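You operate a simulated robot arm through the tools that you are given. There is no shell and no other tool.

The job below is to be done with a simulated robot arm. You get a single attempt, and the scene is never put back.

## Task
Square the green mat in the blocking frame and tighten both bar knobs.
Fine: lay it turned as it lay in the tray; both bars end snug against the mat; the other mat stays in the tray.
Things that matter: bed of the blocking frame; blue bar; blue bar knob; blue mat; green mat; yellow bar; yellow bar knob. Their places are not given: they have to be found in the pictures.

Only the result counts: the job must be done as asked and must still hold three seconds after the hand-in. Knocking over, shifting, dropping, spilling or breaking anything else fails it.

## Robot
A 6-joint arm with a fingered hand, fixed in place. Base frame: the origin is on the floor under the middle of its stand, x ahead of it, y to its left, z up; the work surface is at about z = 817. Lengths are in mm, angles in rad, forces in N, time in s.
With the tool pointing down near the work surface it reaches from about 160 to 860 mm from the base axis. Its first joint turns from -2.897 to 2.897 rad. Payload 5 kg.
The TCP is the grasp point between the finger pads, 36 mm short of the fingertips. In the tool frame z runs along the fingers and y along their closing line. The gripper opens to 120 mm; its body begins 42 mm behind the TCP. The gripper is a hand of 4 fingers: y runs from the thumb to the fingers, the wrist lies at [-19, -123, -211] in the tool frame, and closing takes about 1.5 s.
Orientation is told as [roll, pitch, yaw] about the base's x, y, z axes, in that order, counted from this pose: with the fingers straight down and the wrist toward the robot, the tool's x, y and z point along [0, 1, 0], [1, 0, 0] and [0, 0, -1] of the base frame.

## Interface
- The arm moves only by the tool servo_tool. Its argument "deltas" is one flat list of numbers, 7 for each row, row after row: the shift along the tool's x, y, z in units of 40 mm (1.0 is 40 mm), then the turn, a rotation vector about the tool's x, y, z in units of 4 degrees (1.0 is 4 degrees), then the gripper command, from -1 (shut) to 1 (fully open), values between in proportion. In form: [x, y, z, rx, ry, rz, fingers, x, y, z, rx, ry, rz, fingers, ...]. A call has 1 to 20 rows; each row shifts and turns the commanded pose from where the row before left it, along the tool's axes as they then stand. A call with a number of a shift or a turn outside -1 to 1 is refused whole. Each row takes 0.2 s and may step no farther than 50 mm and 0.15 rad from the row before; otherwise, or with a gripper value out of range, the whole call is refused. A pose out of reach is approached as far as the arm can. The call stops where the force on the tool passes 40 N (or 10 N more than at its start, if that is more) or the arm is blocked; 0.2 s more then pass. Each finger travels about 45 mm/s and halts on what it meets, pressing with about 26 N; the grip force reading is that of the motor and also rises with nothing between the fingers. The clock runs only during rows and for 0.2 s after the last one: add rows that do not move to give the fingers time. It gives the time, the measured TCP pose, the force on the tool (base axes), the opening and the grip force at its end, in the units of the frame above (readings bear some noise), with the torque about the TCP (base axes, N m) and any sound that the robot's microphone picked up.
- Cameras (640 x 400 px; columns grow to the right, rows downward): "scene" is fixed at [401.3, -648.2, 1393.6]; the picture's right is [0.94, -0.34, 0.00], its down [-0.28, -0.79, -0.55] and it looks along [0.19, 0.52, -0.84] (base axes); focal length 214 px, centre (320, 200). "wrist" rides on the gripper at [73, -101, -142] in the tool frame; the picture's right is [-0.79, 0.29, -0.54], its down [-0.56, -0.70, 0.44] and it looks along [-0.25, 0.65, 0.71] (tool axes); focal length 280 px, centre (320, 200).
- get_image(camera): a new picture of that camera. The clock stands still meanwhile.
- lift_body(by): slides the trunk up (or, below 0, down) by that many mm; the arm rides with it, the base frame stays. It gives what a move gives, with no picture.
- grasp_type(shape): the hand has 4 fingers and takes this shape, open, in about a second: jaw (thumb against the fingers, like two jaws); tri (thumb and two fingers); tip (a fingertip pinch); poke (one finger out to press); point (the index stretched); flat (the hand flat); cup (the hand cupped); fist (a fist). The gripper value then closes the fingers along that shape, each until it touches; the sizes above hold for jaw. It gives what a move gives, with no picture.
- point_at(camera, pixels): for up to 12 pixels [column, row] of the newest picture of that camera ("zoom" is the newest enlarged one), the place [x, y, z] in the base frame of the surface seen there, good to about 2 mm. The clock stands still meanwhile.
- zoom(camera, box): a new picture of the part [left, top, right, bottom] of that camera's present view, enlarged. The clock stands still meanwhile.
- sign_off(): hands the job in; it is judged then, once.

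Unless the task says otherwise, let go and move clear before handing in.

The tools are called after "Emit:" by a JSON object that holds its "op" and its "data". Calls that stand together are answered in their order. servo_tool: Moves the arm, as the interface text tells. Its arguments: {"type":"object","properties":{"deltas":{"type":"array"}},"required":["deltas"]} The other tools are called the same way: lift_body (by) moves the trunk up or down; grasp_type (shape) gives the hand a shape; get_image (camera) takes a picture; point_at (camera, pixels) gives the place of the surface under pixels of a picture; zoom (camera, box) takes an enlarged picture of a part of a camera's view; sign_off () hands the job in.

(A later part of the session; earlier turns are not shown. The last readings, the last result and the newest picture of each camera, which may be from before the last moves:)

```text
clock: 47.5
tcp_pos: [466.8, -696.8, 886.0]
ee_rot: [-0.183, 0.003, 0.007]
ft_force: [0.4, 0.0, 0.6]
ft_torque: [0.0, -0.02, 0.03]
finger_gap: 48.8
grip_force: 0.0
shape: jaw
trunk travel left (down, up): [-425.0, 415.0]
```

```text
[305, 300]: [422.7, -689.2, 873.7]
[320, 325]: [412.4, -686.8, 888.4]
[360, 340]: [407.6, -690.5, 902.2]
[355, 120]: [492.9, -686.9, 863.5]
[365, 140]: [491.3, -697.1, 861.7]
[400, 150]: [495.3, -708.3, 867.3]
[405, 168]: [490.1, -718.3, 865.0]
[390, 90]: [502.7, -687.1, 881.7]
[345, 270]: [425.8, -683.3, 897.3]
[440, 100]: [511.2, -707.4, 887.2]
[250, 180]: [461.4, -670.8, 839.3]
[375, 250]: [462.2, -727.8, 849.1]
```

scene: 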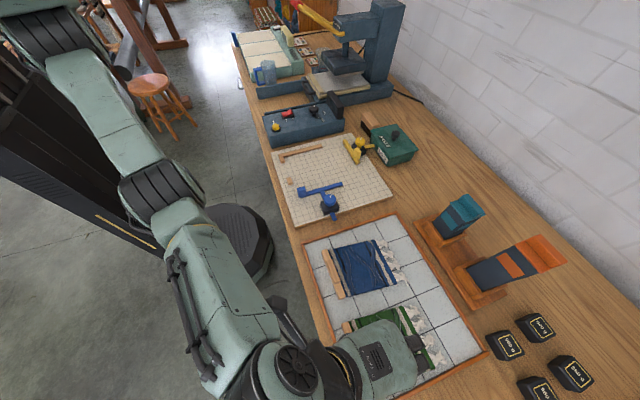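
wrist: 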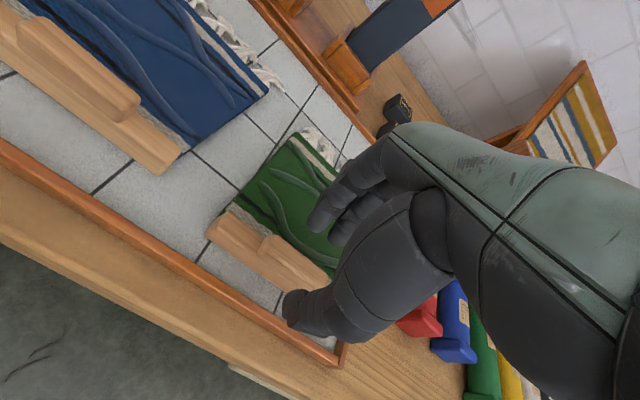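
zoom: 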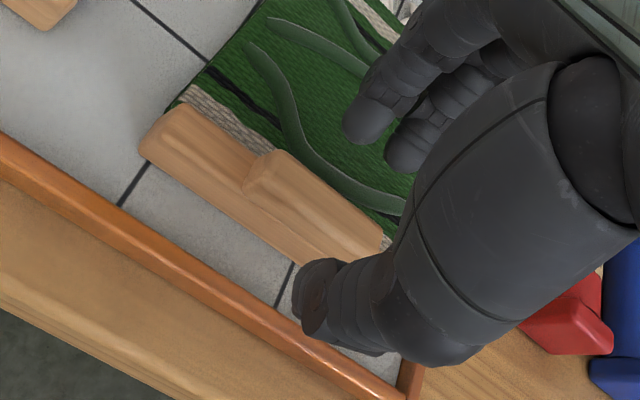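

Finger inner faces are at x≈491 and the thumb inner face near 442, at y≈-690 to -713, well within the handle's length. I'll descend about 25 mm with the partial opening kept.

Emit:
{"op": "servo_tool", "data": {"deltas": [0.058, 0, 0.307, 0, 0, 0, -0.2, 0.058, 0, 0.307, 0, 0, 0, -0.2, 0, 0, 0, 0, 0, 0, -0.2]}}

Emit:
{"op": "zoom", "data": {"camera": "wrist", "box": [200, 160, 392, 360]}}

```text
clock: 48.3
tcp_pos: [467.5, -697.1, 859.9]
ee_rot: [-0.182, 0.002, 0.006]
ft_force: [1.0, -0.5, -1.1]
ft_torque: [0.01, 0.02, -0.01]
finger_gap: 48.5
grip_force: 0.0
shape: jaw
trunk travel left (down, up): [-425.0, 415.0]
```

```text
2.00 times, centred on (296, 260) of wrist
```

zoom: 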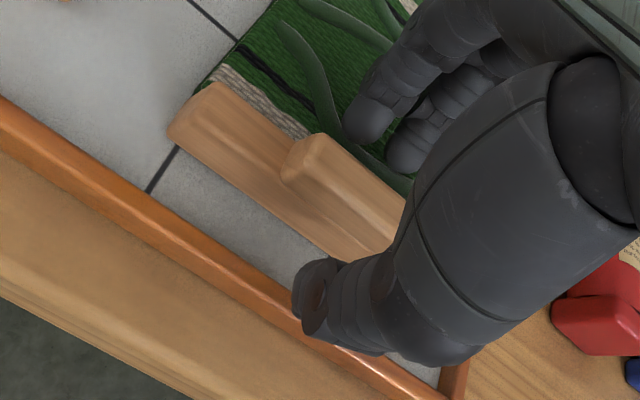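

The hand is straddling the handle at z=860 with no contact force. I'll close the fingers fully and give them time.

Emit:
{"op": "servo_tool", "data": {"deltas": [0, 0, 0, 0, 0, 0, -0.5, 0, 0, 0, 0, 0, 0, -0.7, 0, 0, 0, 0, 0, 0, -1, 0, 0, 0, 0, 0, 0, -1, 0, 0, 0, 0, 0, 0, -1, 0, 0, 0, 0, 0, 0, -1, 0, 0, 0, 0, 0, 0, -1, 0, 0, 0, 0, 0, 0, -1]}}

Emit:
{"op": "zoom", "data": {"camera": "wrist", "box": [200, 160, 392, 360]}}

```text
clock: 50.1
tcp_pos: [467.1, -697.1, 858.8]
ee_rot: [-0.184, 0.003, 0.005]
ft_force: [0.1, -0.1, 0.7]
ft_torque: [0.0, 0.04, 0.01]
finger_gap: 13.2
grip_force: 25.9
shape: jaw
trunk travel left (down, up): [-425.0, 415.0]
```

```text
2.00 times, centred on (296, 260) of wrist
```

zoom: 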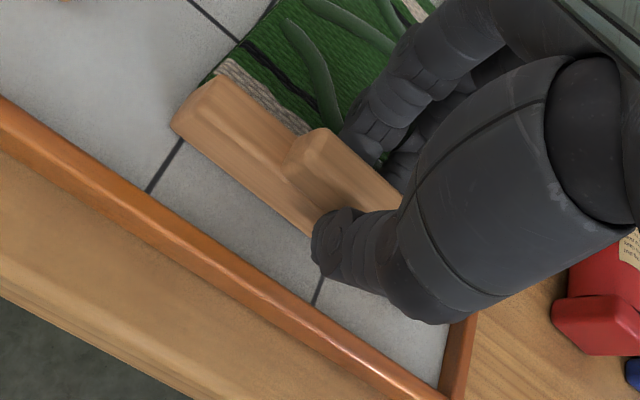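

The gap stopped at 13.2 mm with 26 N grip, so the handle is held. I'll lift 40 mm with the trunk and look at how the mat behaves.

Emit:
{"op": "lift_body", "data": {"by": 40}}

Emit:
{"op": "get_image", "data": {"camera": "wrist"}}

Emit:
{"op": "zoom", "data": {"camera": "scene", "box": [300, 250, 500, 400]}}

```text
clock: 50.9
tcp_pos: [467.6, -697.3, 900.6]
ee_rot: [-0.183, 0.003, 0.006]
ft_force: [0.8, -0.7, -1.5]
ft_torque: [0.01, 0.07, -0.04]
finger_gap: 13.2
grip_force: 26.2
shape: jaw
trunk travel left (down, up): [-465.0, 375.0]
```

```text
taken
```

wrist: 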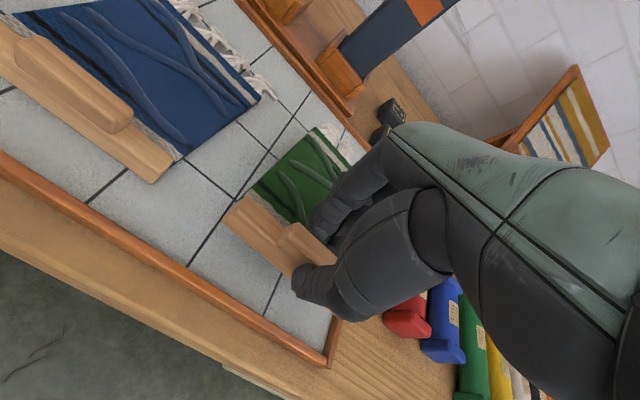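

```text
2.67 times, centred on (400, 325) of scene
```

zoom: 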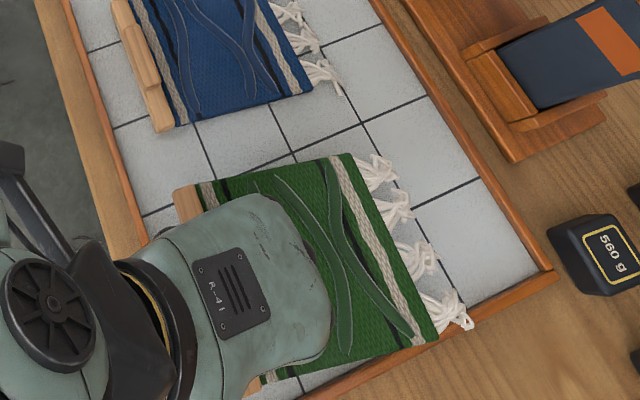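

The mat seems to lift as a stiff sheet (weight about 2 N). I'll check the far-edge heights.

Emit:
{"op": "point_at", "data": {"camera": "zoom", "pixels": [[185, 190], [205, 185], [352, 155], [437, 338], [335, 250], [265, 375], [330, 165], [415, 335], [385, 170], [460, 320]]}}

```text
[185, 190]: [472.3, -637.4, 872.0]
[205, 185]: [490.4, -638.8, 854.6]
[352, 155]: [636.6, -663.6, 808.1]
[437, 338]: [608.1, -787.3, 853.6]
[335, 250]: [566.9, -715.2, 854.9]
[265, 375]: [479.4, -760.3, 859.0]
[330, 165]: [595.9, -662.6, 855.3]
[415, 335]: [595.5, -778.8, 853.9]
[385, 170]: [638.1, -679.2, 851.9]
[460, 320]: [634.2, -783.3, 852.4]
```

The mat stays level and rigid in the grip (mat surface ≈ 854, batten top 872). I'll raise the trunk back to its original height, carrying it clear of everything.

Emit:
{"op": "lift_body", "data": {"by": 260}}

Emit:
{"op": "get_image", "data": {"camera": "wrist"}}

```text
clock: 53.6
tcp_pos: [467.1, -697.1, 1160.4]
ee_rot: [-0.184, 0.004, 0.005]
ft_force: [-0.4, -0.5, -0.4]
ft_torque: [0.02, 0.07, -0.01]
finger_gap: 13.3
grip_force: 26.2
shape: jaw
trunk travel left (down, up): [-725.0, 115.0]
```

```text
taken
```

wrist: 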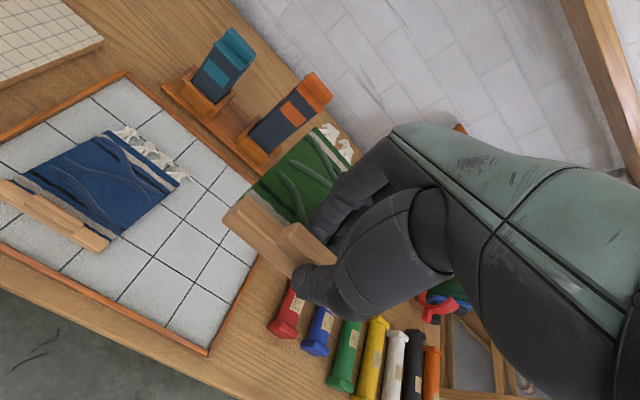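

The mat is held securely at z=1160. Before placing it I'll zoom on the frame's fence and stop block to find the inner faces accurately.

Emit:
{"op": "zoom", "data": {"camera": "scene", "box": [268, 138, 332, 178]}}

```text
10.00 times, centred on (300, 158) of scene
```

zoom: 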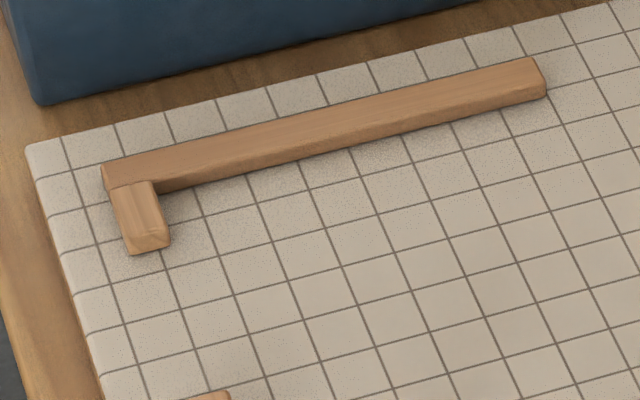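

Emit:
{"op": "point_at", "data": {"camera": "zoom", "pixels": [[105, 170], [115, 195], [150, 188], [162, 230], [128, 240], [300, 145], [300, 165], [530, 90], [540, 72], [175, 195], [172, 240], [400, 140]]}}

Emit:
{"op": "zoom", "data": {"camera": "scene", "box": [268, 165, 332, 205]}}

```text
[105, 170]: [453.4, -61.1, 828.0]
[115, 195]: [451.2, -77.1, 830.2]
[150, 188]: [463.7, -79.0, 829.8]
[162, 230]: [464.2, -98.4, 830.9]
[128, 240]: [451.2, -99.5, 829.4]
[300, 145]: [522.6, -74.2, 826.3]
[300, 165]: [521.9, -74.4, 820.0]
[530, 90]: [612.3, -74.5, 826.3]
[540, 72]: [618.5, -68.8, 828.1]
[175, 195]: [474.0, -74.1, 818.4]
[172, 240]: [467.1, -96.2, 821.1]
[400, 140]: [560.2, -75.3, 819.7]
```

```text
10.00 times, centred on (300, 185) of scene
```

zoom: 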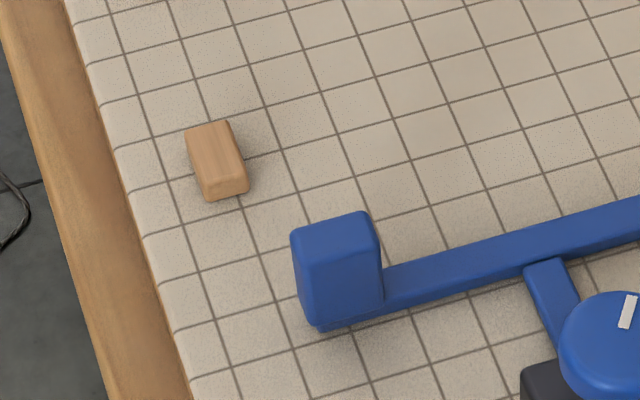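

Emit:
{"op": "point_at", "data": {"camera": "zoom", "pixels": [[190, 130], [230, 125], [245, 175], [208, 190], [250, 190], [325, 320], [300, 240], [370, 225], [375, 270], [385, 300], [500, 245], [420, 270]]}}

```text
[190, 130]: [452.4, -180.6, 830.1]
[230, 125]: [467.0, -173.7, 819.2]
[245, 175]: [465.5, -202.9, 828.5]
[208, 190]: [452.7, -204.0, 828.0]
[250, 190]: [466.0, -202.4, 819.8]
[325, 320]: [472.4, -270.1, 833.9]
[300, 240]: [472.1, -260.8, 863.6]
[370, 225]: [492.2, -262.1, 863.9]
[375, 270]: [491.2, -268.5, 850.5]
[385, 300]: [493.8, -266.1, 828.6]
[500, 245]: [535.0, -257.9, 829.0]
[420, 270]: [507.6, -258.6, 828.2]
```

The fence's inner faces are x≈465.5 and y≈-74.5, and the stop block spans y -180 to -203. I'll check heights of the control box next to the frame before swinging over there.

Emit:
{"op": "point_at", "data": {"camera": "scene", "pixels": [[275, 128], [300, 120], [340, 128], [338, 100], [330, 103], [314, 108], [290, 112], [270, 108], [345, 140], [395, 140], [365, 128], [372, 60]]}}

Emit:
{"op": "servo_tool", "data": {"deltas": [0.9, 0, 0.165, 0, 0, 0, -1, 0.9, 0, 0.165, 0, 0, 0, -1, 0.9, 0, 0.165, 0, 0, 0, -1, 0.9, 0, 0.165, 0, 0, 0, -1, 0.9, 0, 0.165, 0, 0, 0, -1, 0.9, 0, 0.165, 0, 0, 0, -1, 0, 0, 0, 0, 0, 0, -1]}}

```text
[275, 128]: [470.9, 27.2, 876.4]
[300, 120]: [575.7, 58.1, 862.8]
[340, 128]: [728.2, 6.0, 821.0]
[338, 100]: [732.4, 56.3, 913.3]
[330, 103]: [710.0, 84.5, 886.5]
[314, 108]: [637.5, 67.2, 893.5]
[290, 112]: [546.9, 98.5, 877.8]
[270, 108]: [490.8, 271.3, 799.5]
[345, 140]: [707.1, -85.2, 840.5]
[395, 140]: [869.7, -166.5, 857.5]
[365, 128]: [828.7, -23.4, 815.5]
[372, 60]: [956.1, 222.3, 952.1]
```

```text
clock: 55.2
tcp_pos: [466.5, -491.2, 1081.9]
ee_rot: [-0.184, 0.003, 0.005]
ft_force: [-0.2, -0.3, -1.8]
ft_torque: [0.02, 0.05, 0.03]
finger_gap: 13.3
grip_force: 25.4
shape: jaw
trunk travel left (down, up): [-725.0, 115.0]
```

Control box tops out around z 877–913 and lies at y>0, clear of the mat's path. I'll carry on to above the frame at (476,-139.5,1000).

Emit:
{"op": "servo_tool", "data": {"deltas": [0.902, 0.024, 0.04, 0, 0, 0, -1, 0.902, 0.024, 0.04, 0, 0, 0, -1, 0.902, 0.024, 0.04, 0, 0, 0, -1, 0.902, 0.024, 0.04, 0, 0, 0, -1, 0.902, 0.024, 0.04, 0, 0, 0, -1, 0.902, 0.024, 0.04, 0, 0, 0, -1, 0.902, 0.024, 0.04, 0, 0, 0, -1, 0.902, 0.024, 0.04, 0, 0, 0, -1, 0.902, 0.024, 0.04, 0, 0, 0, -1, 0.902, 0.024, 0.04, 0, 0, 0, -1, 0, 0, 0, 0, 0, 0, -1]}}

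Emit:
{"op": "get_image", "data": {"camera": "scene"}}

Emit:
{"op": "get_image", "data": {"camera": "wrist"}}

```text
clock: 57.6
tcp_pos: [473.3, -140.7, 1001.0]
ee_rot: [-0.183, 0.002, 0.004]
ft_force: [0.1, -0.3, -1.6]
ft_torque: [0.01, 0.03, 0.01]
finger_gap: 13.4
grip_force: 25.8
shape: jaw
trunk travel left (down, up): [-725.0, 115.0]
```

```text
taken
```

scene: 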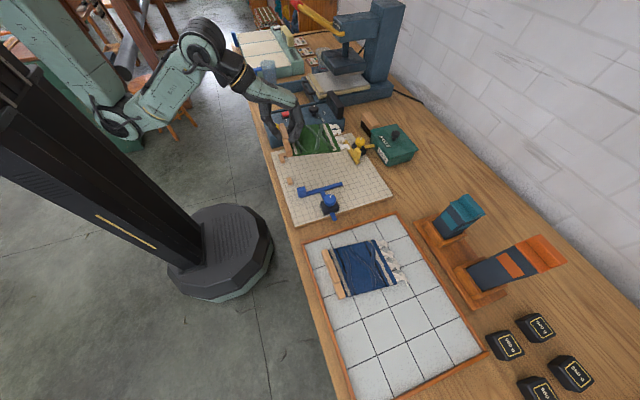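

```text
taken
```

wrist: 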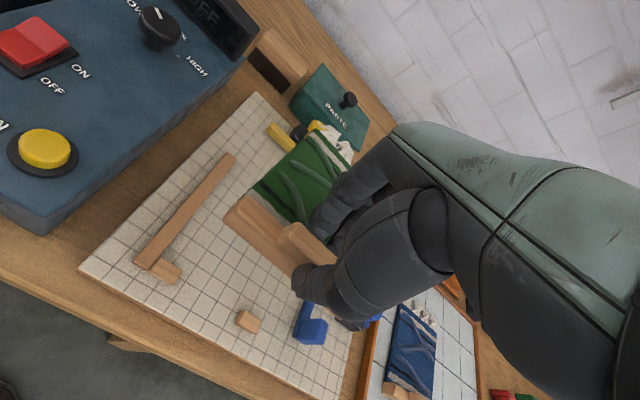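

The mat is now over the frame, level, at z≈950. I'll zoom in and measure the batten and mat corners relative to the TCP.

Emit:
{"op": "zoom", "data": {"camera": "scene", "box": [260, 100, 388, 180]}}

```text
5.00 times, centred on (324, 140) of scene
```

zoom: 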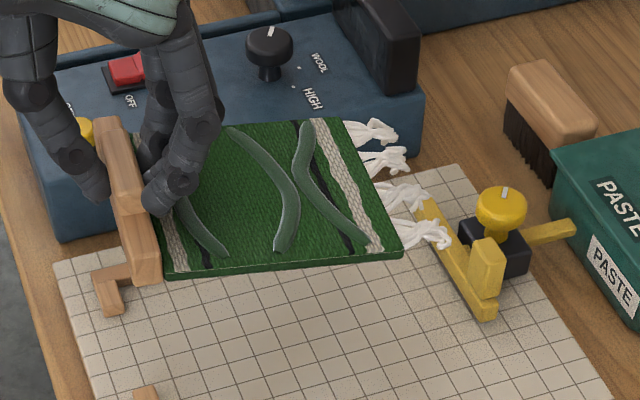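

Emit:
{"op": "point_at", "data": {"camera": "zoom", "pixels": [[98, 122], [120, 120], [137, 268], [155, 262], [122, 200], [142, 205], [344, 122], [399, 248], [163, 268], [180, 265], [148, 150], [290, 180]]}}

```text
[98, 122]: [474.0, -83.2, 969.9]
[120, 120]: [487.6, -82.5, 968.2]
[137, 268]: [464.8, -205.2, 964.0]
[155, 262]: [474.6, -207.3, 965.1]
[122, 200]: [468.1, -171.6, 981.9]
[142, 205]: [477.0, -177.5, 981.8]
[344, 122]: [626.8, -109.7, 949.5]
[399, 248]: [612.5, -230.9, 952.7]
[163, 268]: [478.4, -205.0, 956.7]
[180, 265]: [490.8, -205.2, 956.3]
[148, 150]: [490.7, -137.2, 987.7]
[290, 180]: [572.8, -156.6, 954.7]
```

In the grip the batten has turned about -4.3° (left edge from (474,-83) to (465,-205)). I'll yaw the hand by +4.3° and shift to about (472,-137) so the batten runs parallel to the fence, then check again.

Emit:
{"op": "servo_tool", "data": {"deltas": [0, 0, 0, -0.1, 0, -0.53, -1, 0, 0, 0, -0.1, 0, -0.53, -1, 0.09, -0.03, -0.015, 0, 0, 0, -1, 0, 0, 0, 0, 0, 0, -1]}}

Emit:
{"op": "zoom", "data": {"camera": "scene", "box": [260, 100, 388, 180]}}

```text
clock: 58.6
tcp_pos: [472.3, -137.4, 1001.5]
ee_rot: [-0.183, 0.003, 0.08]
ft_force: [0.0, -0.8, -0.9]
ft_torque: [-0.01, 0.07, 0.02]
finger_gap: 13.2
grip_force: 25.7
shape: jaw
trunk travel left (down, up): [-725.0, 115.0]
```

```text
5.00 times, centred on (324, 140) of scene
```

zoom: 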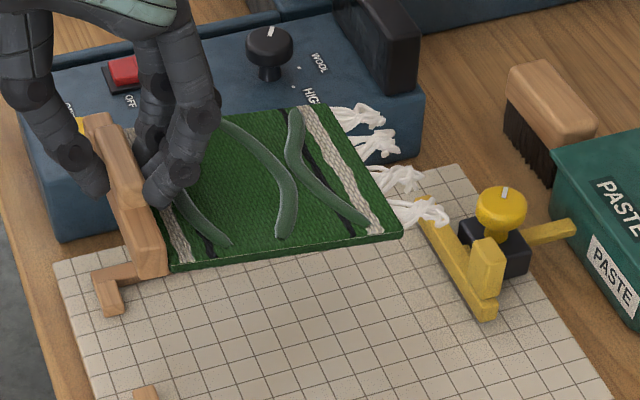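

Emit:
{"op": "point_at", "data": {"camera": "zoom", "pixels": [[86, 122], [108, 117], [140, 262], [162, 256], [148, 275], [324, 108], [399, 228], [170, 262], [120, 190], [140, 190], [112, 180], [390, 238]]}}

```text
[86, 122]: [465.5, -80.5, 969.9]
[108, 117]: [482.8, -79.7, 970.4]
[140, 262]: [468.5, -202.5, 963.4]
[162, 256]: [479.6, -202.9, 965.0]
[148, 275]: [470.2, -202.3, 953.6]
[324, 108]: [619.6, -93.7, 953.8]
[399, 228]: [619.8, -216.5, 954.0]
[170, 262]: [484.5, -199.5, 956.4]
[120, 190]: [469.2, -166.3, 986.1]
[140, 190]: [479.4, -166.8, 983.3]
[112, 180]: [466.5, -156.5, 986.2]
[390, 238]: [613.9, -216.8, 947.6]
```

Now the batten is parallel to y (left face x≈466, top end y≈-80) and the right edge is straight at x≈620. I'll descend to about 5 mm above the bed at (474,-136).

Emit:
{"op": "servo_tool", "data": {"deltas": [0.151, 0.01, 0.766, 0, 0, 0, -1, 0.151, 0.01, 0.766, 0, 0, 0, -1, 0.151, 0.01, 0.766, 0, 0, 0, -1, 0.151, 0.01, 0.766, 0, 0, 0, -1, 0, 0, 0, 0, 0, 0, -1]}}

Emit:
{"op": "zoom", "data": {"camera": "scene", "box": [260, 110, 420, 210]}}

```text
clock: 59.8
tcp_pos: [475.2, -135.7, 876.5]
ee_rot: [-0.185, -0.003, 0.081]
ft_force: [-1.5, -0.4, 15.2]
ft_torque: [0.15, -0.05, 0.01]
finger_gap: 13.6
grip_force: 26.2
shape: jaw
trunk travel left (down, up): [-725.0, 115.0]
```

```text
4.00 times, centred on (340, 160) of scene
```

zoom: 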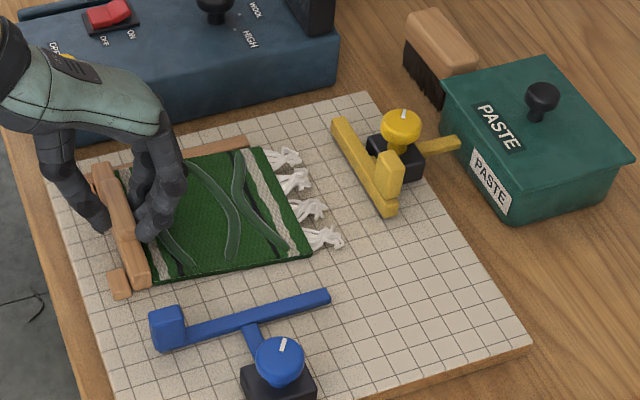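

There is a 15 N contact force at z=876.5, about 5 mm sooner than expected. I'll check the batten and mat heights to see what touches.

Emit:
{"op": "zoom", "data": {"camera": "scene", "box": [272, 140, 352, 190]}}

```text
8.00 times, centred on (312, 165) of scene
```

zoom: 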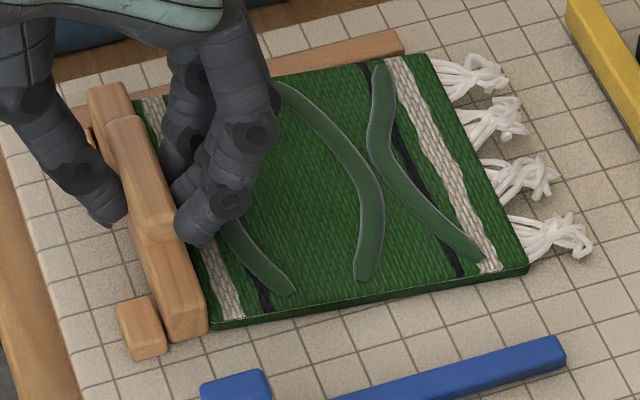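

Emit:
{"op": "point_at", "data": {"camera": "zoom", "pixels": [[95, 92], [125, 88], [172, 312], [198, 300], [140, 135], [150, 200], [425, 60], [522, 262], [215, 315], [520, 272], [140, 330], [300, 130]]}}

```text
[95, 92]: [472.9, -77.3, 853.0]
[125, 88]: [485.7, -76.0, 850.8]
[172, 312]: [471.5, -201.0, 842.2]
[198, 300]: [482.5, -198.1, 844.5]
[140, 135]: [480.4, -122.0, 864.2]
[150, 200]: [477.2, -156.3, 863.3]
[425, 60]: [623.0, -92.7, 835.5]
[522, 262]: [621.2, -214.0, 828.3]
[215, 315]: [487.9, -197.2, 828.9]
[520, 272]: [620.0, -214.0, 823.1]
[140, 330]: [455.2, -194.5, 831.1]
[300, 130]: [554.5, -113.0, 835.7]
```

The near (-y) end of the batten is on the bed (top 843) while the far end is about 9 mm high (852), so the mat is tilted. I'll roll the hand about -3.6° to level it and ease down with a small -x shift.

Emit:
{"op": "servo_tool", "data": {"deltas": [0, 0, 0, 0, -0.45, 0, -1, -0.03, -0.05, 0, 0, -0.45, 0, -1, 0, 0, 0, 0, 0, 0, -1]}}

Emit:
{"op": "zoom", "data": {"camera": "scene", "box": [272, 140, 352, 190]}}

```text
clock: 60.6
tcp_pos: [472.4, -136.1, 875.9]
ee_rot: [-0.246, 0.002, 0.081]
ft_force: [6.3, 4.6, 7.4]
ft_torque: [0.44, -0.22, 0.09]
finger_gap: 13.7
grip_force: 25.9
shape: jaw
trunk travel left (down, up): [-725.0, 115.0]
```

```text
8.00 times, centred on (312, 165) of scene
```

zoom: 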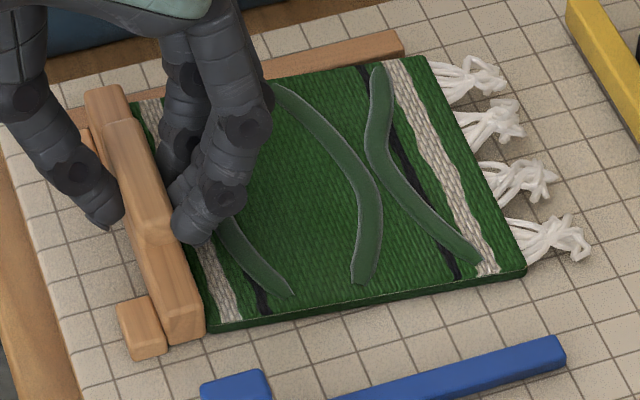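

Emit:
{"op": "point_at", "data": {"camera": "zoom", "pixels": [[95, 92], [120, 90], [172, 318], [195, 306], [130, 130], [150, 200], [422, 62], [520, 262], [215, 318], [518, 275], [145, 330], [300, 130]]}}

```text
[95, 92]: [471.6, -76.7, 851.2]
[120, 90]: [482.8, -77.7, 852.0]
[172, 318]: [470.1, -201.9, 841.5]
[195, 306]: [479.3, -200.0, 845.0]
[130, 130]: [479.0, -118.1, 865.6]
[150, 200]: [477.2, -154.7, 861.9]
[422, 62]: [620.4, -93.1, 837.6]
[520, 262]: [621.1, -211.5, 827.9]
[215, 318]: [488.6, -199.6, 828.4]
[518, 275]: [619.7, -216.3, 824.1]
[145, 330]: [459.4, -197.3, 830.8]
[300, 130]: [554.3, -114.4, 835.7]
```

The far end stayed at 852 even after rolling, which equals resting on the 829-high fence. I'll look from the wrist camera at that end.

Emit:
{"op": "zoom", "data": {"camera": "wrist", "box": [140, 120, 400, 320]}}

Emit:
{"op": "zoom", "data": {"camera": "scene", "box": [276, 146, 308, 166]}}

```text
2.00 times, centred on (270, 220) of wrist
```

zoom: 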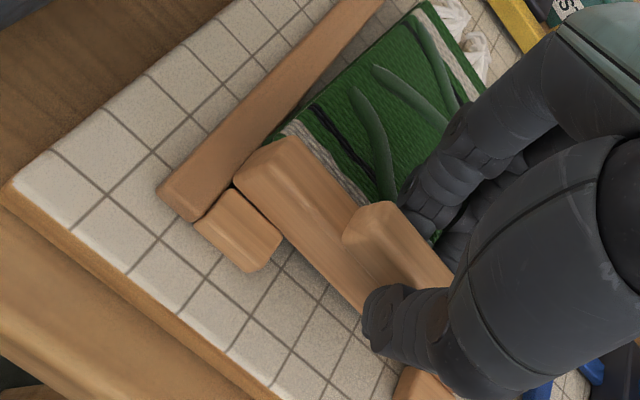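

```text
16.00 times, centred on (292, 156) of scene
```

zoom: 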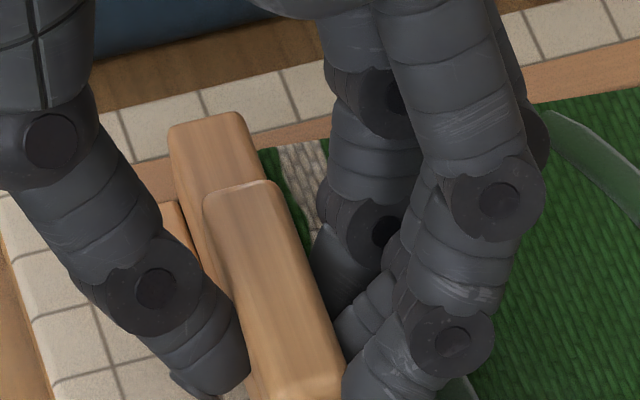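

Emit:
{"op": "zoom", "data": {"camera": "wrist", "box": [200, 160, 300, 230]}}

```text
5.71 times, centred on (250, 195) of wrist
```

zoom: 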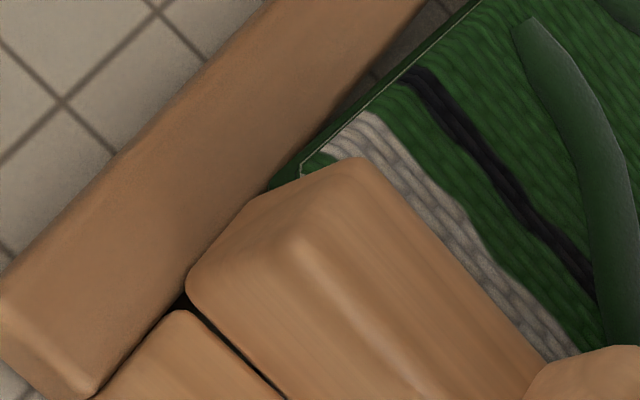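

Emit:
{"op": "point_at", "data": {"camera": "zoom", "pixels": [[195, 280], [205, 255], [285, 235], [345, 165], [360, 165], [300, 165], [290, 185], [180, 290], [250, 150], [175, 315], [220, 200], [260, 370]]}}

```text
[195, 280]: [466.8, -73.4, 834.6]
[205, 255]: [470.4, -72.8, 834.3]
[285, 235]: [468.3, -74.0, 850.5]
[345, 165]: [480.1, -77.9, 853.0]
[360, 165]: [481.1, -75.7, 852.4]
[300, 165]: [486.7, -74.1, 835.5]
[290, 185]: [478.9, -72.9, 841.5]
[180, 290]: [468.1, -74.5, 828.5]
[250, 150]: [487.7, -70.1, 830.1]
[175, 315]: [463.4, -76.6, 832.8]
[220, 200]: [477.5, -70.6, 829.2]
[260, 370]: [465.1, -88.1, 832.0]
```

The batten's far end is at y≈-73.4, slightly over the fence's inner face (-74.5), so it caught on the fence top. I'll raise 8 mm, shift -y about 4.5 mm and measure again.

Emit:
{"op": "servo_tool", "data": {"deltas": [-0.157, -0.009, -0.167, 0, 0, 0, -1, 0, 0, 0, 0, 0, 0, -1]}}

Emit:
{"op": "zoom", "data": {"camera": "scene", "box": [272, 140, 352, 190]}}

```text
clock: 61.2
tcp_pos: [470.7, -141.9, 883.6]
ee_rot: [-0.248, 0.005, 0.079]
ft_force: [0.1, -0.8, -1.0]
ft_torque: [0.04, 0.14, -0.02]
finger_gap: 13.5
grip_force: 25.3
shape: jaw
trunk travel left (down, up): [-725.0, 115.0]
```

```text
8.00 times, centred on (312, 165) of scene
```

zoom: 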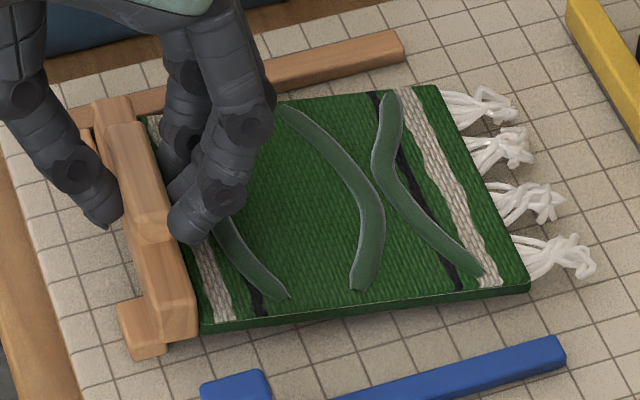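

Emit:
{"op": "point_at", "data": {"camera": "zoom", "pixels": [[100, 105], [128, 102], [165, 318], [190, 306], [132, 125], [150, 210], [432, 92], [526, 278], [210, 315], [526, 290], [140, 330], [300, 140]]}}

Emit:
{"op": "zoom", "data": {"camera": "wrist", "box": [140, 120, 400, 320]}}

```text
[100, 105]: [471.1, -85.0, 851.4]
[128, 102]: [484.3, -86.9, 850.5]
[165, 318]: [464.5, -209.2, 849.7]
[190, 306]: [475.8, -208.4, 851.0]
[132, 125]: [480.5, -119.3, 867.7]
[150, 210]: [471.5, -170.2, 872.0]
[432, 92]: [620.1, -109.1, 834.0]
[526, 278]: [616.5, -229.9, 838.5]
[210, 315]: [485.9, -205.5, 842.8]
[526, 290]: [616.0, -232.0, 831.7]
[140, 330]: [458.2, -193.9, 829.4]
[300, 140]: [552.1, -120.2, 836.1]
```

```text
2.00 times, centred on (270, 220) of wrist
```

zoom: 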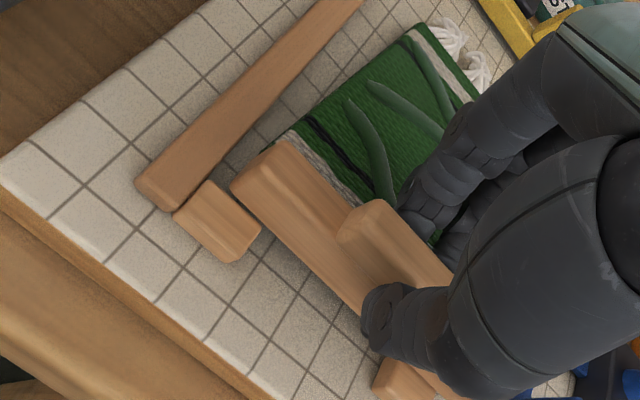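

Lifted, the mat is level (batten top 851 at both ends) but yawed about -3°. I'll turn the hand +3.2°, shift +5 mm in y and re-measure before lowering.

Emit:
{"op": "servo_tool", "data": {"deltas": [0, 0, 0, -0.195, 0, -0.776, -1, 0.12, 0.017, -0.03, 0, 0, 0, -1, 0, 0, 0, 0, 0, 0, -1]}}

Emit:
{"op": "zoom", "data": {"camera": "wrist", "box": [140, 120, 400, 320]}}

Emit:
{"op": "zoom", "data": {"camera": "scene", "box": [272, 140, 352, 190]}}

```text
clock: 62.0
tcp_pos: [472.3, -136.4, 883.9]
ee_rot: [-0.247, 0.004, 0.137]
ft_force: [1.2, 0.2, -1.1]
ft_torque: [0.02, 0.06, -0.05]
finger_gap: 13.4
grip_force: 26.7
shape: jaw
trunk travel left (down, up): [-725.0, 115.0]
```

```text
2.00 times, centred on (270, 220) of wrist
```

zoom: 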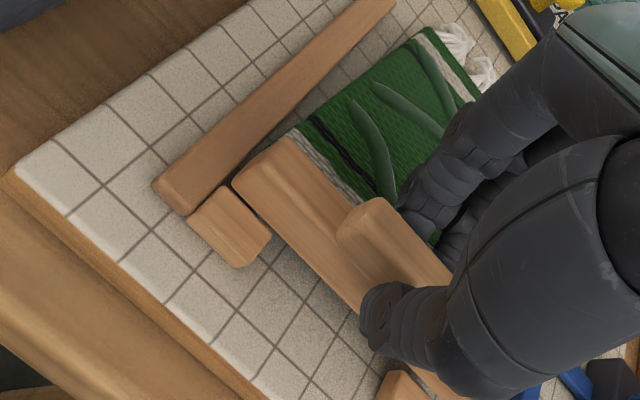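

```text
8.00 times, centred on (312, 165) of scene
```

zoom: 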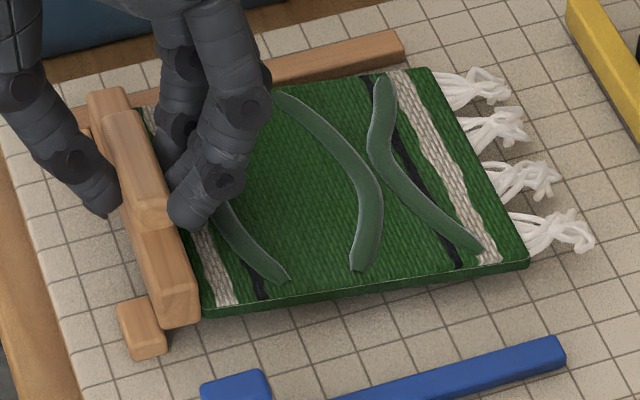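

Emit:
{"op": "point_at", "data": {"camera": "zoom", "pixels": [[95, 97], [122, 92], [170, 302], [192, 290], [430, 72], [522, 255], [210, 300], [525, 268]]}}

Emit:
{"op": "zoom", "data": {"camera": "wrist", "box": [200, 160, 300, 230]}}

```text
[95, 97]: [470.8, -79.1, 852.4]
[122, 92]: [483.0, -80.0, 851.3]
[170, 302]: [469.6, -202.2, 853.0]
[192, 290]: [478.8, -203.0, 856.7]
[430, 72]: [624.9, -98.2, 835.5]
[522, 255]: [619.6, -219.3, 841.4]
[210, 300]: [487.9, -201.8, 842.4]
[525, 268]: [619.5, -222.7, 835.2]
```

```text
5.71 times, centred on (250, 195) of wrist
```

zoom: 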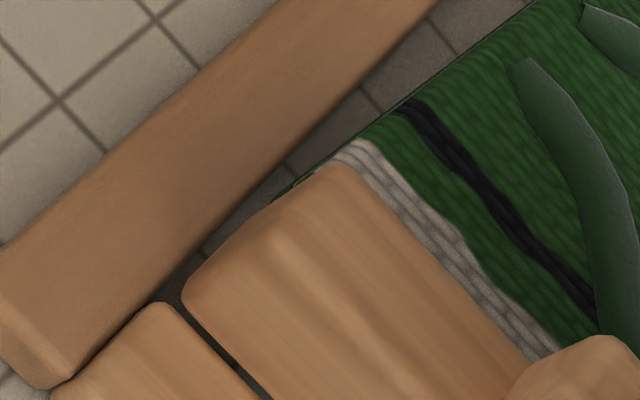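

Emit:
{"op": "point_at", "data": {"camera": "zoom", "pixels": [[190, 285], [200, 262], [265, 205], [270, 235], [300, 190], [185, 305], [150, 340], [230, 370], [255, 380], [250, 190], [200, 240], [345, 170]]}}

```text
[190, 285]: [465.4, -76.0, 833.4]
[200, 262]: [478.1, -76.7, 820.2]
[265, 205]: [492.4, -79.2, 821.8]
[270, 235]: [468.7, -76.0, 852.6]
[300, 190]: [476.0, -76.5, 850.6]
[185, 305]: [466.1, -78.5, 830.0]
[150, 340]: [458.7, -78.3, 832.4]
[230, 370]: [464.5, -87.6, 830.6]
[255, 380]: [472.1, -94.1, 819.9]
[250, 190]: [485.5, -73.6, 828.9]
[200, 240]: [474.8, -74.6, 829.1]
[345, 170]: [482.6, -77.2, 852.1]
```

The batten's far corner is at about (465.5,-76), just inside the fence faces with a visible gap. I'll add 1.5 mm in x and 1 mm in -y for clearance and lower 7 mm.

Emit:
{"op": "servo_tool", "data": {"deltas": [-0.02, 0.034, 0.006, 0, 0, 0, -1, 0.034, 0, 0.17, 0, 0, 0, -1, 0, 0, 0, 0, 0, 0, -1]}}

Emit:
{"op": "zoom", "data": {"camera": "scene", "box": [272, 140, 352, 190]}}

```text
clock: 62.8
tcp_pos: [473.7, -135.5, 876.8]
ee_rot: [-0.244, 0.004, 0.136]
ft_force: [0.3, 0.9, 0.6]
ft_torque: [0.04, -0.01, 0.03]
finger_gap: 13.2
grip_force: 25.6
shape: jaw
trunk travel left (down, up): [-725.0, 115.0]
```

```text
8.00 times, centred on (312, 165) of scene
```

zoom: 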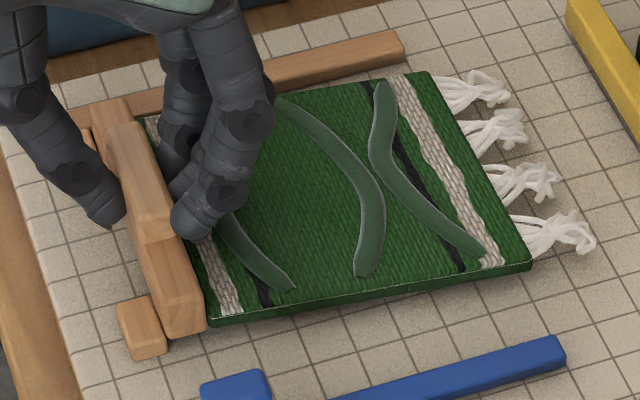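

Emit:
{"op": "point_at", "data": {"camera": "zoom", "pixels": [[100, 105], [127, 102], [175, 315], [200, 302], [430, 75], [525, 258], [215, 312], [527, 270], [105, 100], [185, 325]]}}

Emit:
{"op": "zoom", "data": {"camera": "wrist", "box": [200, 160, 300, 230]}}

```text
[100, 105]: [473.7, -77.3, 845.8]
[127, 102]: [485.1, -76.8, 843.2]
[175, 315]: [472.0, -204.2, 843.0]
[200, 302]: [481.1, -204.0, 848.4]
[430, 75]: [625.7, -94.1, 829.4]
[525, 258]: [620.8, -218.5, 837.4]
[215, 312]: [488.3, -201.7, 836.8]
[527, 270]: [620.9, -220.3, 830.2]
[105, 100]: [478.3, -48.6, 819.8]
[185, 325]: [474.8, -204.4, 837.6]
```

```text
5.71 times, centred on (250, 195) of wrist
```

zoom: 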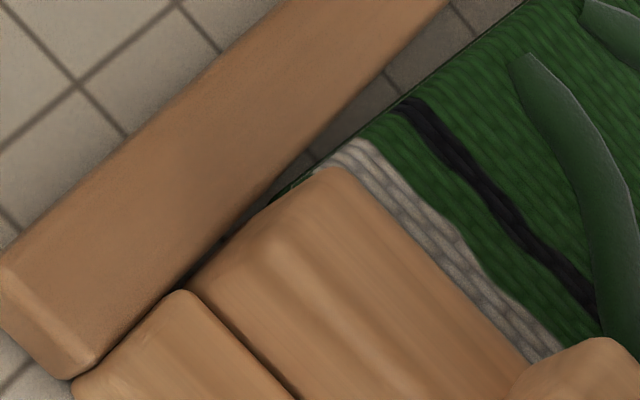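

The far end is inside the fence and down on the bed (844), while the near side is still 4 to 8 mm up. I'll roll back +2.4° to level it and lower gently until contact.

Emit:
{"op": "servo_tool", "data": {"deltas": [0, 0, 0, 0, 0.6, 0, -1, 0.012, 0, 0.06, 0, 0, 0, -1, 0, 0, 0, 0, 0, 0, -1]}}

Emit:
{"op": "zoom", "data": {"camera": "scene", "box": [272, 140, 352, 190]}}

```text
clock: 63.6
tcp_pos: [472.2, -137.9, 875.0]
ee_rot: [-0.204, 0.003, 0.135]
ft_force: [0.7, -3.8, 0.9]
ft_torque: [-0.07, -0.04, 0.0]
finger_gap: 13.3
grip_force: 25.6
shape: jaw
trunk travel left (down, up): [-725.0, 115.0]
```

```text
8.00 times, centred on (312, 165) of scene
```

zoom: 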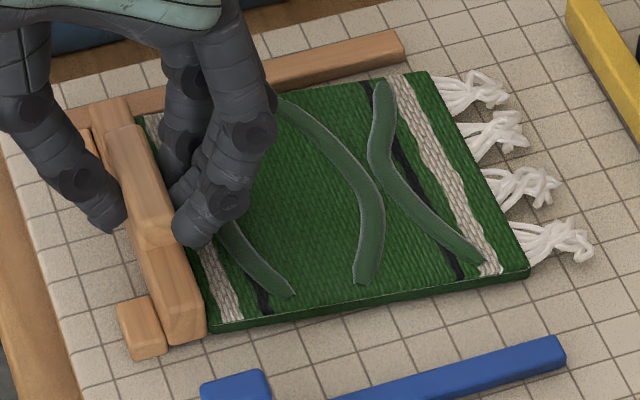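

Emit:
{"op": "point_at", "data": {"camera": "zoom", "pixels": [[100, 105], [127, 102], [172, 318], [198, 306], [430, 75], [522, 262], [215, 318], [525, 275], [180, 330]]}}

```text
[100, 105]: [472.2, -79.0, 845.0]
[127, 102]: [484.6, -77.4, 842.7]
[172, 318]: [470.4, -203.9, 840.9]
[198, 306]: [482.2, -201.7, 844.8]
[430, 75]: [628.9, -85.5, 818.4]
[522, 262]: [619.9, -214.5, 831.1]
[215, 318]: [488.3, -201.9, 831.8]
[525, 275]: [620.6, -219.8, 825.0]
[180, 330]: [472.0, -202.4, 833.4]
```

The mat is now flat on the bed (batten top 843–845 at both ends). I'll open the fingers partway to release it.

Emit:
{"op": "servo_tool", "data": {"deltas": [0, 0, 0, 0, 0, 0, -0.6, 0, 0, 0, 0, 0, 0, -0.4, 0, 0, 0, 0, 0, 0, -0.2, 0, 0, 0, 0, 0, 0, -0.1, 0, 0, 0, 0, 0, 0, -0.1, 0, 0, 0, 0, 0, 0, -0.1]}}

Emit:
{"op": "zoom", "data": {"camera": "scene", "box": [272, 140, 352, 190]}}

```text
clock: 65.0
tcp_pos: [473.2, -136.4, 874.6]
ee_rot: [-0.202, 0.001, 0.136]
ft_force: [-0.8, -0.1, -0.2]
ft_torque: [0.01, -0.01, -0.01]
finger_gap: 53.4
grip_force: 0.0
shape: jaw
trunk travel left (down, up): [-725.0, 115.0]
```

```text
8.00 times, centred on (312, 165) of scene
```

zoom: 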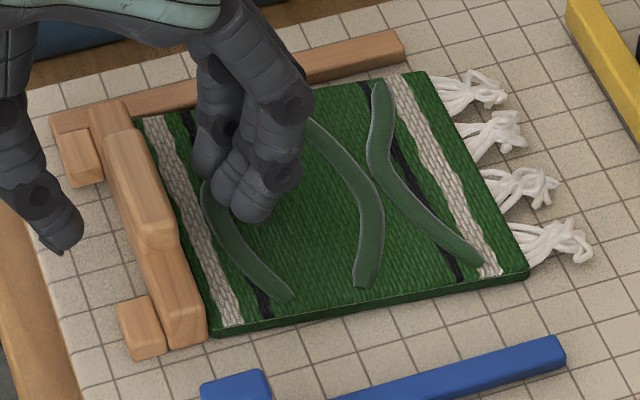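

The mat is released and flat against the fence corner. I'll raise the hand straight up about 120 mm, return it to upright, and measure the mat's pose.

Emit:
{"op": "servo_tool", "data": {"deltas": [-0.2, 0, -0.97, 0, 0, 0, -0.1, -0.2, 0, -0.97, 0, 0, 0, -0.1, -0.2, 0, -0.97, 0, 0, 0, -0.1, 0, 0, 0, 0, 0, 0, -0.1]}}

Emit:
{"op": "zoom", "data": {"camera": "scene", "box": [265, 135, 361, 195]}}

```text
clock: 66.0
tcp_pos: [471.4, -135.5, 994.6]
ee_rot: [-0.203, 0.002, 0.135]
ft_force: [0.6, 0.2, 0.3]
ft_torque: [0.0, 0.05, 0.0]
finger_gap: 53.4
grip_force: 0.1
shape: jaw
trunk travel left (down, up): [-725.0, 115.0]
```

```text
6.67 times, centred on (313, 165) of scene
```

zoom: 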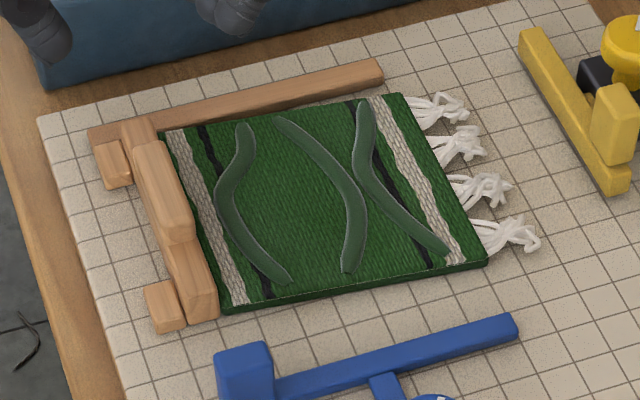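

Emit:
{"op": "point_at", "data": {"camera": "zoom", "pixels": [[122, 122], [150, 118], [190, 312], [213, 302], [170, 132], [400, 96], [484, 258], [228, 302], [487, 266], [230, 310], [465, 100], [538, 240]]}}

Emit:
{"op": "point_at", "data": {"camera": "zoom", "pixels": [[225, 395], [270, 350], [280, 378], [510, 320], [515, 335], [520, 35], [545, 30], [610, 190], [628, 175], [400, 345], [280, 200], [300, 110]]}}

```text
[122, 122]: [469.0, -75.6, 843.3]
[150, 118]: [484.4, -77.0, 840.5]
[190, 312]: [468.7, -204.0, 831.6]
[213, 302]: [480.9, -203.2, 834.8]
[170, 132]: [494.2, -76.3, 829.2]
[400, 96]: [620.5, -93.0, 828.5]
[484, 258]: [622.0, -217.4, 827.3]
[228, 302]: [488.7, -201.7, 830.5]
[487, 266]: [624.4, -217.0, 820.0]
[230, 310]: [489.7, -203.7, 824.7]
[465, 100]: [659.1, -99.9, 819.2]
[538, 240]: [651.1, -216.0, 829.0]
```

```text
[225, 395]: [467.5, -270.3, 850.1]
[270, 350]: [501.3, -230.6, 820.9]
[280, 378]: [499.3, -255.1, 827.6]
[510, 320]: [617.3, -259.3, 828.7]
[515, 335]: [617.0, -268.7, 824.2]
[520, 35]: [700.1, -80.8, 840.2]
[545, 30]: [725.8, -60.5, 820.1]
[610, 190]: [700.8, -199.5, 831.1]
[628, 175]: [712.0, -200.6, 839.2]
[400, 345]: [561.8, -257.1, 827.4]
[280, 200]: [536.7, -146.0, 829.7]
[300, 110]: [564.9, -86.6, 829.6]
```

The mat lies squarely at the corner: batten x≈468–484, y -75.6 to -204, with its cloth still sheared (right edge y -93 to -217). Next I'll bring the hand upright and over the area behind the blue bar's grip block, then change to a poking finger.

Emit:
{"op": "servo_tool", "data": {"deltas": [0, 0, -0.3, 0.194, 0, 0.9475, -0.1, 0, 0, -0.3, 0.194, 0, 0.9475, -0.1, 0, 0, 0, 0, 0.97, 0, -0.1, 0, 0, 0, 0, 0.97, 0, -0.1, 0, 0, 0, 0, 0.97, 0, -0.1, -0.9, 0, 0, 0, 0, 0, -0.1, -0.9, 0, 0, 0, 0, 0, -0.1, -0.9, 0, 0, 0, 0, 0, -0.1, -0.9, 0, 0, 0, 0, 0, -0.1, 0, 0, 0, 0, 0, 0, -0.1]}}

Emit:
{"op": "grasp_type", "data": {"shape": "poke"}}

Emit:
{"op": "get_image", "data": {"camera": "wrist"}}

Emit:
{"op": "get_image", "data": {"camera": "scene"}}

```text
clock: 68.2
tcp_pos: [473.7, -274.2, 1017.7]
ee_rot: [-0.002, 0.003, 0.003]
ft_force: [-0.4, 0.0, 1.1]
ft_torque: [-0.01, 0.0, 0.0]
finger_gap: 53.7
grip_force: 0.1
shape: jaw
trunk travel left (down, up): [-725.0, 115.0]
```

```text
clock: 69.1
tcp_pos: [473.9, -276.5, 1018.1]
ee_rot: [-0.001, 0.003, 0.001]
ft_force: [0.4, -0.4, 0.4]
ft_torque: [0.03, 0.0, -0.06]
finger_gap: 0.2
grip_force: 0.0
shape: poke
trunk travel left (down, up): [-725.0, 115.0]
```

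```text
taken
```

wrist: 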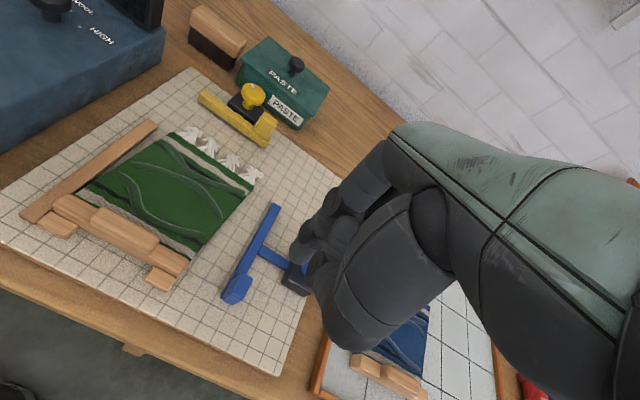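

```text
taken
```

scene: 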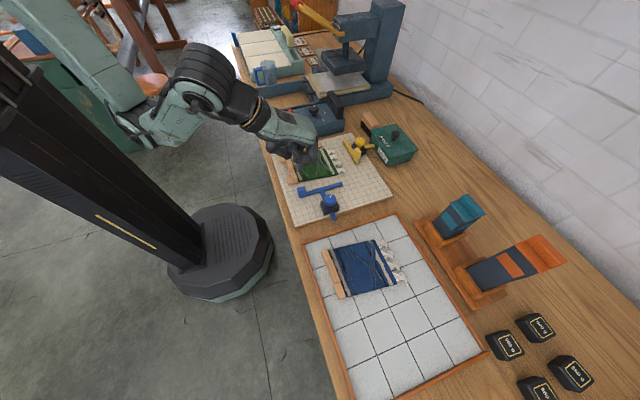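

The mat sits neatly in the corner. I'll zoom to see where the poking fingertip is.

Emit:
{"op": "zoom", "data": {"camera": "scene", "box": [250, 100, 378, 180]}}

Emit:
{"op": "zoom", "data": {"camera": "wrist", "box": [240, 140, 432, 360]}}

```text
5.00 times, centred on (314, 140) of scene
```

zoom: 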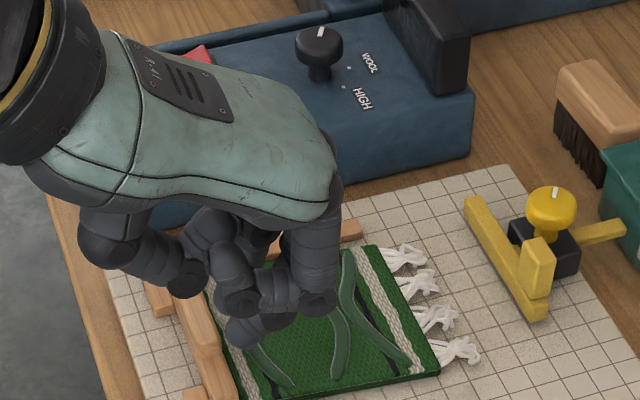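

```text
1.82 times, centred on (336, 250) of wrist
```

zoom: 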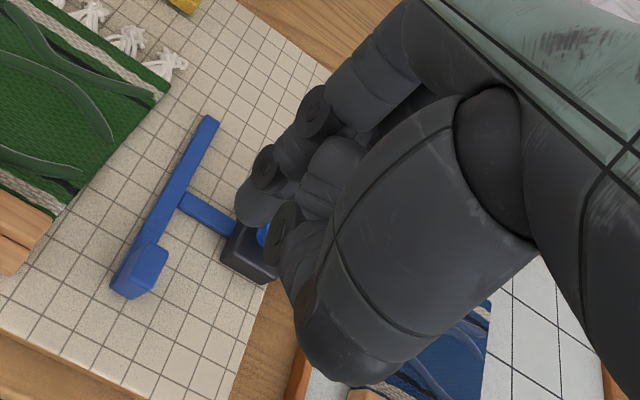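

Emit:
{"op": "point_at", "data": {"camera": "zoom", "pixels": [[245, 210], [255, 225], [265, 160], [275, 235], [290, 260], [300, 300], [320, 250], [345, 250], [310, 120], [340, 180], [330, 350], [280, 170]]}}

Emit:
{"op": "zoom", "data": {"camera": "scene", "box": [262, 135, 326, 175]}}

```text
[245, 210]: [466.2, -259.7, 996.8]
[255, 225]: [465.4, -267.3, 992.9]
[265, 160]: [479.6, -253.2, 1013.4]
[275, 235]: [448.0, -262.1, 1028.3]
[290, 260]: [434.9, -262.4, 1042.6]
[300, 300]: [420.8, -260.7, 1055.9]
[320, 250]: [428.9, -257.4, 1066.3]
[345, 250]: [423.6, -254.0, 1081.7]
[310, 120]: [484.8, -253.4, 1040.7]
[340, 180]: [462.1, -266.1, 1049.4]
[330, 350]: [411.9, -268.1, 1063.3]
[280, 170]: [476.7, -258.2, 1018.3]
```

```text
10.00 times, centred on (294, 155) of scene
```

zoom: 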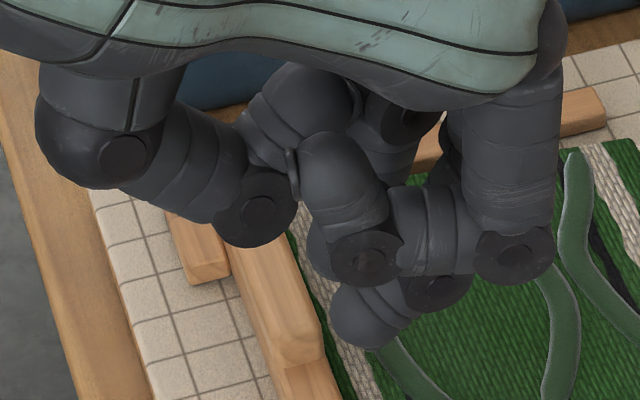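

The poke shape barely sticks out past the curled fingers, so it isn't a good pusher. I'll go back to jaw, close it fully, and look at the closed fingertips to use them as a pusher behind the block.

Emit:
{"op": "grasp_type", "data": {"shape": "jaw"}}

Emit:
{"op": "servo_tool", "data": {"deltas": [-1, 0.2, 0, 0, 0, 0, -1, 0, 0, 0, 0, 0, 0, -1, 0, 0, 0, 0, 0, 0, -1, 0, 0, 0, 0, 0, 0, -1, 0, 0, 0, 0, 0, 0, -1, 0, 0, 0, 0, 0, 0, -1, 0, 0, 0, 0, 0, 0, -1, 0, 0, 0, 0, 0, 0, -1, 0, 0, 0, 0, 0, 0, -1]}}

Emit:
{"op": "zoom", "data": {"camera": "scene", "box": [250, 115, 378, 195]}}

Emit:
{"op": "zoom", "data": {"camera": "wrist", "box": [200, 140, 392, 340]}}

```text
clock: 70.0
tcp_pos: [474.7, -275.8, 1018.8]
ee_rot: [-0.003, 0.003, 0.001]
ft_force: [0.2, 0.0, 0.5]
ft_torque: [0.03, 0.01, 0.03]
finger_gap: 119.9
grip_force: 0.0
shape: jaw
trunk travel left (down, up): [-725.0, 115.0]
```

```text
clock: 72.0
tcp_pos: [482.7, -316.1, 1018.0]
ee_rot: [-0.001, 0.001, -0.002]
ft_force: [-0.5, 0.1, 0.2]
ft_torque: [0.0, 0.04, -0.04]
finger_gap: 0.0
grip_force: 26.1
shape: jaw
trunk travel left (down, up): [-725.0, 115.0]
```

```text
5.00 times, centred on (314, 155) of scene
```

zoom: 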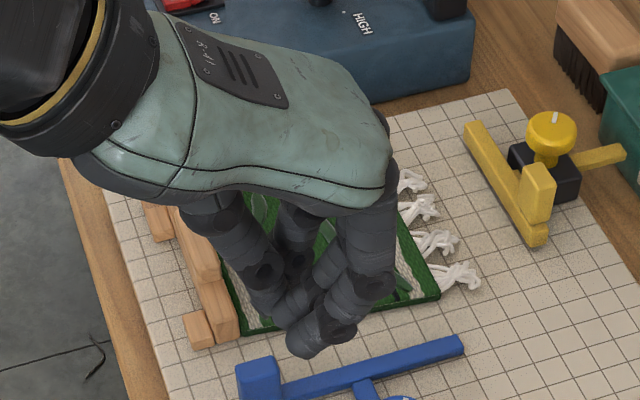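

```text
2.00 times, centred on (296, 240) of wrist
```

zoom: 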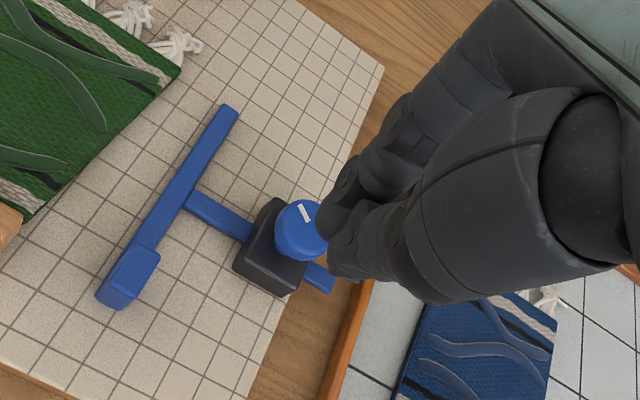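

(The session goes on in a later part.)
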